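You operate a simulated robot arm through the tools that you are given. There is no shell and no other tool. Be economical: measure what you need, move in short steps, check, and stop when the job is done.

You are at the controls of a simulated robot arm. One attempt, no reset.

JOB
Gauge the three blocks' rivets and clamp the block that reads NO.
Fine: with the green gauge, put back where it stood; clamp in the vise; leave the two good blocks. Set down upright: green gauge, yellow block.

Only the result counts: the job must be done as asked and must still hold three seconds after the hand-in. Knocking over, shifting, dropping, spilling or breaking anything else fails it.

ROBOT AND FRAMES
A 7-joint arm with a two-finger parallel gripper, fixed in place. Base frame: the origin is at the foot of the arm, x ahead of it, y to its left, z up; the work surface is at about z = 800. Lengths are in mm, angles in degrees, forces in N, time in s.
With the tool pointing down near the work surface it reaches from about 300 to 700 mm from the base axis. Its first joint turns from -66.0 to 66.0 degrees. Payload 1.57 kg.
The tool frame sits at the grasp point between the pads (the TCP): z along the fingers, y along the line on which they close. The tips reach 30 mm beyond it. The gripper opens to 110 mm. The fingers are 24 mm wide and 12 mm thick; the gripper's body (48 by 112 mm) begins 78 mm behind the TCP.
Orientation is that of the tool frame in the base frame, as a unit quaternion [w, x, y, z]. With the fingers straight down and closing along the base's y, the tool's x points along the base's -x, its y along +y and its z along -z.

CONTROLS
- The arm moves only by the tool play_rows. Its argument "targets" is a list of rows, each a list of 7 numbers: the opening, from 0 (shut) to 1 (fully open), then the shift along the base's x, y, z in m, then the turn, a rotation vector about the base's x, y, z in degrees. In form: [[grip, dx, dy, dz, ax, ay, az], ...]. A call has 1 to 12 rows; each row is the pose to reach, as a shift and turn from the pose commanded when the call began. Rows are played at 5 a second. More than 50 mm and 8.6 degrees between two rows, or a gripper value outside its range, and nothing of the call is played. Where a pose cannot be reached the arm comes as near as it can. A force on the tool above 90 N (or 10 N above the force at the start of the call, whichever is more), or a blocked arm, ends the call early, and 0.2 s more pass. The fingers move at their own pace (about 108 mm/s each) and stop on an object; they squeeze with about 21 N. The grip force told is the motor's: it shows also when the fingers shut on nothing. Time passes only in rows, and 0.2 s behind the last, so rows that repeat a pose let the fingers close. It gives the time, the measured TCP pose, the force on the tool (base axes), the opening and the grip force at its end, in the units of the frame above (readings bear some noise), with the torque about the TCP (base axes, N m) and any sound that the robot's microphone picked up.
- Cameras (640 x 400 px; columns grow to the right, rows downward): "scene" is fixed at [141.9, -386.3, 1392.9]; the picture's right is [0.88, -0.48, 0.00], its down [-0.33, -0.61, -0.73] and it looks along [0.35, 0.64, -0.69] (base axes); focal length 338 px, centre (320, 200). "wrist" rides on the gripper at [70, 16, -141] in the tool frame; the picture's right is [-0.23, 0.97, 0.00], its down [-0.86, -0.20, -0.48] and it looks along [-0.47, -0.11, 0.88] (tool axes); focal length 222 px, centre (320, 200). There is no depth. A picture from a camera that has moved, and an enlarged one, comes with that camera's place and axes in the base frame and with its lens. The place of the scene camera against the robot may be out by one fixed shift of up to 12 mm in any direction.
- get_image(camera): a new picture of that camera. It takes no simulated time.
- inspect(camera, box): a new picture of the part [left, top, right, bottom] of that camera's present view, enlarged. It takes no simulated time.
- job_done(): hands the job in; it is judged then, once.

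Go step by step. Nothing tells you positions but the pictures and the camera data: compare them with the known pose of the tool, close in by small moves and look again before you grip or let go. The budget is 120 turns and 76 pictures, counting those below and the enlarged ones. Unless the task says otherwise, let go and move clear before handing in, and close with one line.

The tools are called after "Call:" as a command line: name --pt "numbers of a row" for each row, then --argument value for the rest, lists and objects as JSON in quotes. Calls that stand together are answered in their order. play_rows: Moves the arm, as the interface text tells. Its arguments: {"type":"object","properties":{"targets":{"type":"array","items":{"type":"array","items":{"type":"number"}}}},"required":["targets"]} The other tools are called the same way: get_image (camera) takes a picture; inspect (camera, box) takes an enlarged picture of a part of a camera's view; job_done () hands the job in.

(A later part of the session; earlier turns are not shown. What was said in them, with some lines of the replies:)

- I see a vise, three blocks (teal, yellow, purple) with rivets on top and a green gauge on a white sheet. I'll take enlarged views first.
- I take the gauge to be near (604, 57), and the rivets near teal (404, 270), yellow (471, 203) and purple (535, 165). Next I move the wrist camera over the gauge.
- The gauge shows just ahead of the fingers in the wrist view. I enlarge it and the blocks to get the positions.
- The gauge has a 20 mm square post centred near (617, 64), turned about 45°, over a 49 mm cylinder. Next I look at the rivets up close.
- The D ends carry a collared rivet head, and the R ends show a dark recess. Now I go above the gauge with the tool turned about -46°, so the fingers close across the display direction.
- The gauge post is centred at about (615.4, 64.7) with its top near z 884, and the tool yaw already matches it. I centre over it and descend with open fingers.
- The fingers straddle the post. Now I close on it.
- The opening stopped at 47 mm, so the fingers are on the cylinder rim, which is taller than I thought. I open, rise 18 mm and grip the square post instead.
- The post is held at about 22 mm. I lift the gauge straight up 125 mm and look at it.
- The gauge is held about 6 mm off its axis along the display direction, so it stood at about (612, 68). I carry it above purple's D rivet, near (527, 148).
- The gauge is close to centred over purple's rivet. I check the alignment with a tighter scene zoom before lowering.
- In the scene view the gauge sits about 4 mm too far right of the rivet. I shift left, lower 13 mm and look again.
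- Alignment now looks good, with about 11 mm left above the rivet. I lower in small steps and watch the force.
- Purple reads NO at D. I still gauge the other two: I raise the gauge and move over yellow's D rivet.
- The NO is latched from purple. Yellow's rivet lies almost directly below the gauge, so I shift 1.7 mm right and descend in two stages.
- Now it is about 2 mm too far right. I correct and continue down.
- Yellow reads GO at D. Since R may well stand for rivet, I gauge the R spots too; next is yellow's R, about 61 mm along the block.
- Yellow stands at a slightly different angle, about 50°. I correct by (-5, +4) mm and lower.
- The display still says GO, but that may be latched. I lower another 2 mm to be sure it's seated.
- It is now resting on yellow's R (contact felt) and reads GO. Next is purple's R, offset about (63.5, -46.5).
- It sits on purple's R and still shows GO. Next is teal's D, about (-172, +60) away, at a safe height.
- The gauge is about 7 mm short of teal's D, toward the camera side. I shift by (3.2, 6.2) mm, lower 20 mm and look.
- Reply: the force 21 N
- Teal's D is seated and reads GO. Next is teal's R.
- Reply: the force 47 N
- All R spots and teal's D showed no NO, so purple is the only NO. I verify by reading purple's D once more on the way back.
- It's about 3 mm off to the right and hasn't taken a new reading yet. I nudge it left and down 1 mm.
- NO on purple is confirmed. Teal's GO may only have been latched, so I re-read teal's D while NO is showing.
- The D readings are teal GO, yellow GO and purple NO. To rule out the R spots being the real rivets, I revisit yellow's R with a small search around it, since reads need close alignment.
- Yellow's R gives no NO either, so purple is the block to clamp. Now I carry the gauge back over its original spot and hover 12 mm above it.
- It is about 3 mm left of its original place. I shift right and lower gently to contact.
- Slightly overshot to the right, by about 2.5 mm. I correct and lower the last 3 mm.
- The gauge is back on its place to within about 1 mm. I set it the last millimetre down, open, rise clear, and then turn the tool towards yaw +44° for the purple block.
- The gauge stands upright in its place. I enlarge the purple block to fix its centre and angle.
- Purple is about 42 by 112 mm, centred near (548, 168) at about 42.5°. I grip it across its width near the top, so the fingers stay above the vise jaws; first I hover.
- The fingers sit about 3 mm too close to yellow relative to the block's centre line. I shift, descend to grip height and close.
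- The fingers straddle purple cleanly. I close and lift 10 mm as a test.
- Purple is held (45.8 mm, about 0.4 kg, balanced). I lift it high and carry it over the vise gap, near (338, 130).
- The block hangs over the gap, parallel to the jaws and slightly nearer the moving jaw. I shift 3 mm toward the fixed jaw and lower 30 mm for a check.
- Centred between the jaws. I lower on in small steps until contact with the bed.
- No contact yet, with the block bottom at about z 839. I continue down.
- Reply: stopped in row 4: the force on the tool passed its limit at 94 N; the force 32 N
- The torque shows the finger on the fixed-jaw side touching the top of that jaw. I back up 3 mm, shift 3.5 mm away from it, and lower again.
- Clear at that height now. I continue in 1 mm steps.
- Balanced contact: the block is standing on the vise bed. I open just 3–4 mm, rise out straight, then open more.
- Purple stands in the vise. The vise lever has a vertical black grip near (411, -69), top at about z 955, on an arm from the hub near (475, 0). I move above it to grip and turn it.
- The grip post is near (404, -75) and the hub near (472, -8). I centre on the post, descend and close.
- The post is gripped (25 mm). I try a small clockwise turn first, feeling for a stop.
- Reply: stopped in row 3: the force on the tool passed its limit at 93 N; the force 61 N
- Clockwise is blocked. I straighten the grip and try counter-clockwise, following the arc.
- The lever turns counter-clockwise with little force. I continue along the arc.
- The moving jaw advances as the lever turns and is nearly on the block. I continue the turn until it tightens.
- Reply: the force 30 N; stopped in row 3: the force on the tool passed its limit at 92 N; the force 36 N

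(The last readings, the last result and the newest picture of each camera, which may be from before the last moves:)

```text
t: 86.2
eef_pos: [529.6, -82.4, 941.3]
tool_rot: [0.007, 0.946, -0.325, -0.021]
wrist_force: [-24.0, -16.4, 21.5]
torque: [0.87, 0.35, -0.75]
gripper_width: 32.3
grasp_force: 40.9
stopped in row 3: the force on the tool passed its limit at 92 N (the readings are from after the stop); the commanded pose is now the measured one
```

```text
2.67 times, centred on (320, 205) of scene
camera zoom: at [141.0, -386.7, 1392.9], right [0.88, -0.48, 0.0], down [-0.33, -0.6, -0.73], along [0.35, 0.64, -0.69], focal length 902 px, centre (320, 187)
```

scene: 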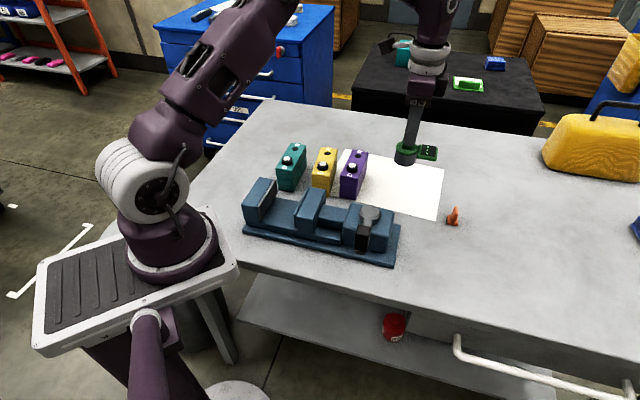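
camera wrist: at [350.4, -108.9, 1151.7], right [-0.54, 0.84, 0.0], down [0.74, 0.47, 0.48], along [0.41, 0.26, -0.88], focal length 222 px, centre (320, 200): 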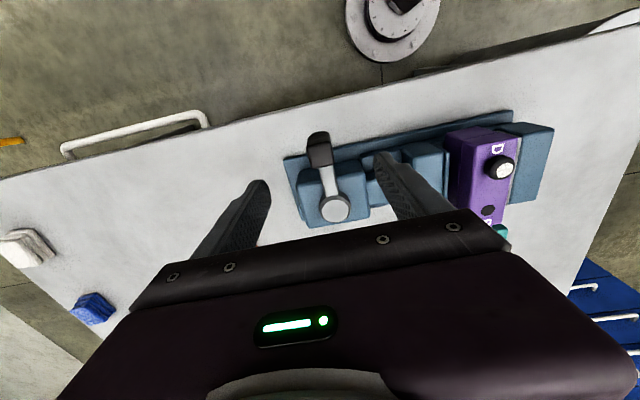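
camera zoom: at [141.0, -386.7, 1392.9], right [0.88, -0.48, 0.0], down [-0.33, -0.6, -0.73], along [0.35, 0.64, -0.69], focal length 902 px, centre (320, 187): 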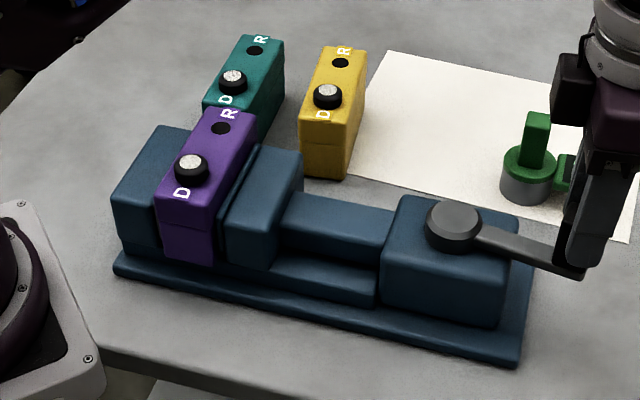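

The lever stopped against firm resistance with the jaw on the block. I straighten the grip and push once more to make sure it's tight.

Call:
play_rows --pt "0 0 0 0.001 0 0 -4" --pt "0 0 0 0.001 0 0 -8" --pt "0 0.003 0.0024 0.001 0 0 -8" --pt "0 0.006 0.005 0.001 0 0 -6" --pt "0 0.0085 0.008 0.001 0 0 -4" --pt "0 0.011 0.011 0.001 0 0 -2" --pt "0 0.0135 0.0142 0.001 0 0 0"

```text
t: 87.7
eef_pos: [529.6, -83.0, 940.1]
tool_rot: [0.021, 0.936, -0.351, -0.033]
wrist_force: [-29.1, -20.7, 23.1]
torque: [0.75, 0.4, -0.81]
gripper_width: 32.0
grasp_force: 40.2
stopped in row 7: the force on the tool passed its limit at 91 N (the readings are from after the stop); the commanded pose is now the measured one
```

The lever doesn't move any further, so it is tight. I open, rise clear and check that everything holds.

Call:
play_rows --pt "0.4 0 0 0 0 0 0" --pt "0.65 0 0 0 0 0 0" --pt "0.65 0 0 0 0 0 0" --pt "0.65 0 0 0.02 0 0 0" --pt "0.65 0 0 0.05 0 0 0" --pt "0.65 0 0 0.09 0 0 0" --pt "0.65 0 0 0.13 0 0 0" --pt "0.65 0 0 0.13 0 0 0"

Call:
get_image --camera "scene"

Call:
inspect --camera "scene" --box '[230, 150, 340, 240]'

```text
t: 89.5
eef_pos: [532.1, -83.0, 1068.8]
tool_rot: [0.016, 0.937, -0.347, -0.03]
wrist_force: [-0.2, 1.3, 0.0]
torque: [0.02, -0.01, 0.01]
gripper_width: 71.6
grasp_force: 0.0
```

```text
3 pictures are left
```

scene: 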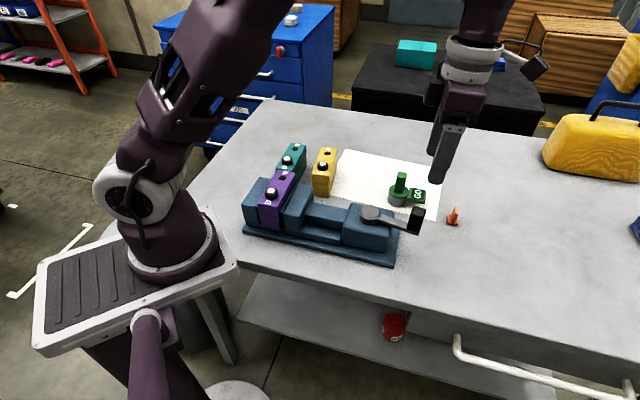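

```text
4.44 times, centred on (285, 195) of scene
camera zoom: at [141.9, -386.3, 1392.9], right [0.88, -0.48, 0.0], down [-0.33, -0.61, -0.73], along [0.35, 0.64, -0.69], focal length 1503 px, centre (476, 222)
```

zoom: 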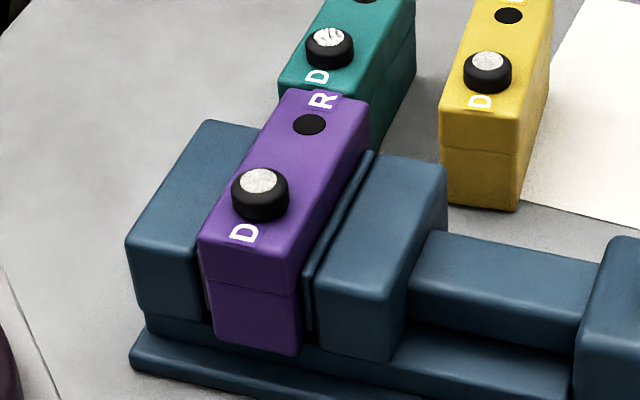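

Purple is held between the jaws with the lever over, the gauge stands in its place, and teal and yellow are untouched. The arm is clear, so I hand in.

Call:
job_done

```text
The job is handed in.
```

The purple block read NO and is clamped in the vise. The teal and yellow blocks read GO and were left where they stood, and the green gauge is back upright within about 1 mm of its spot.
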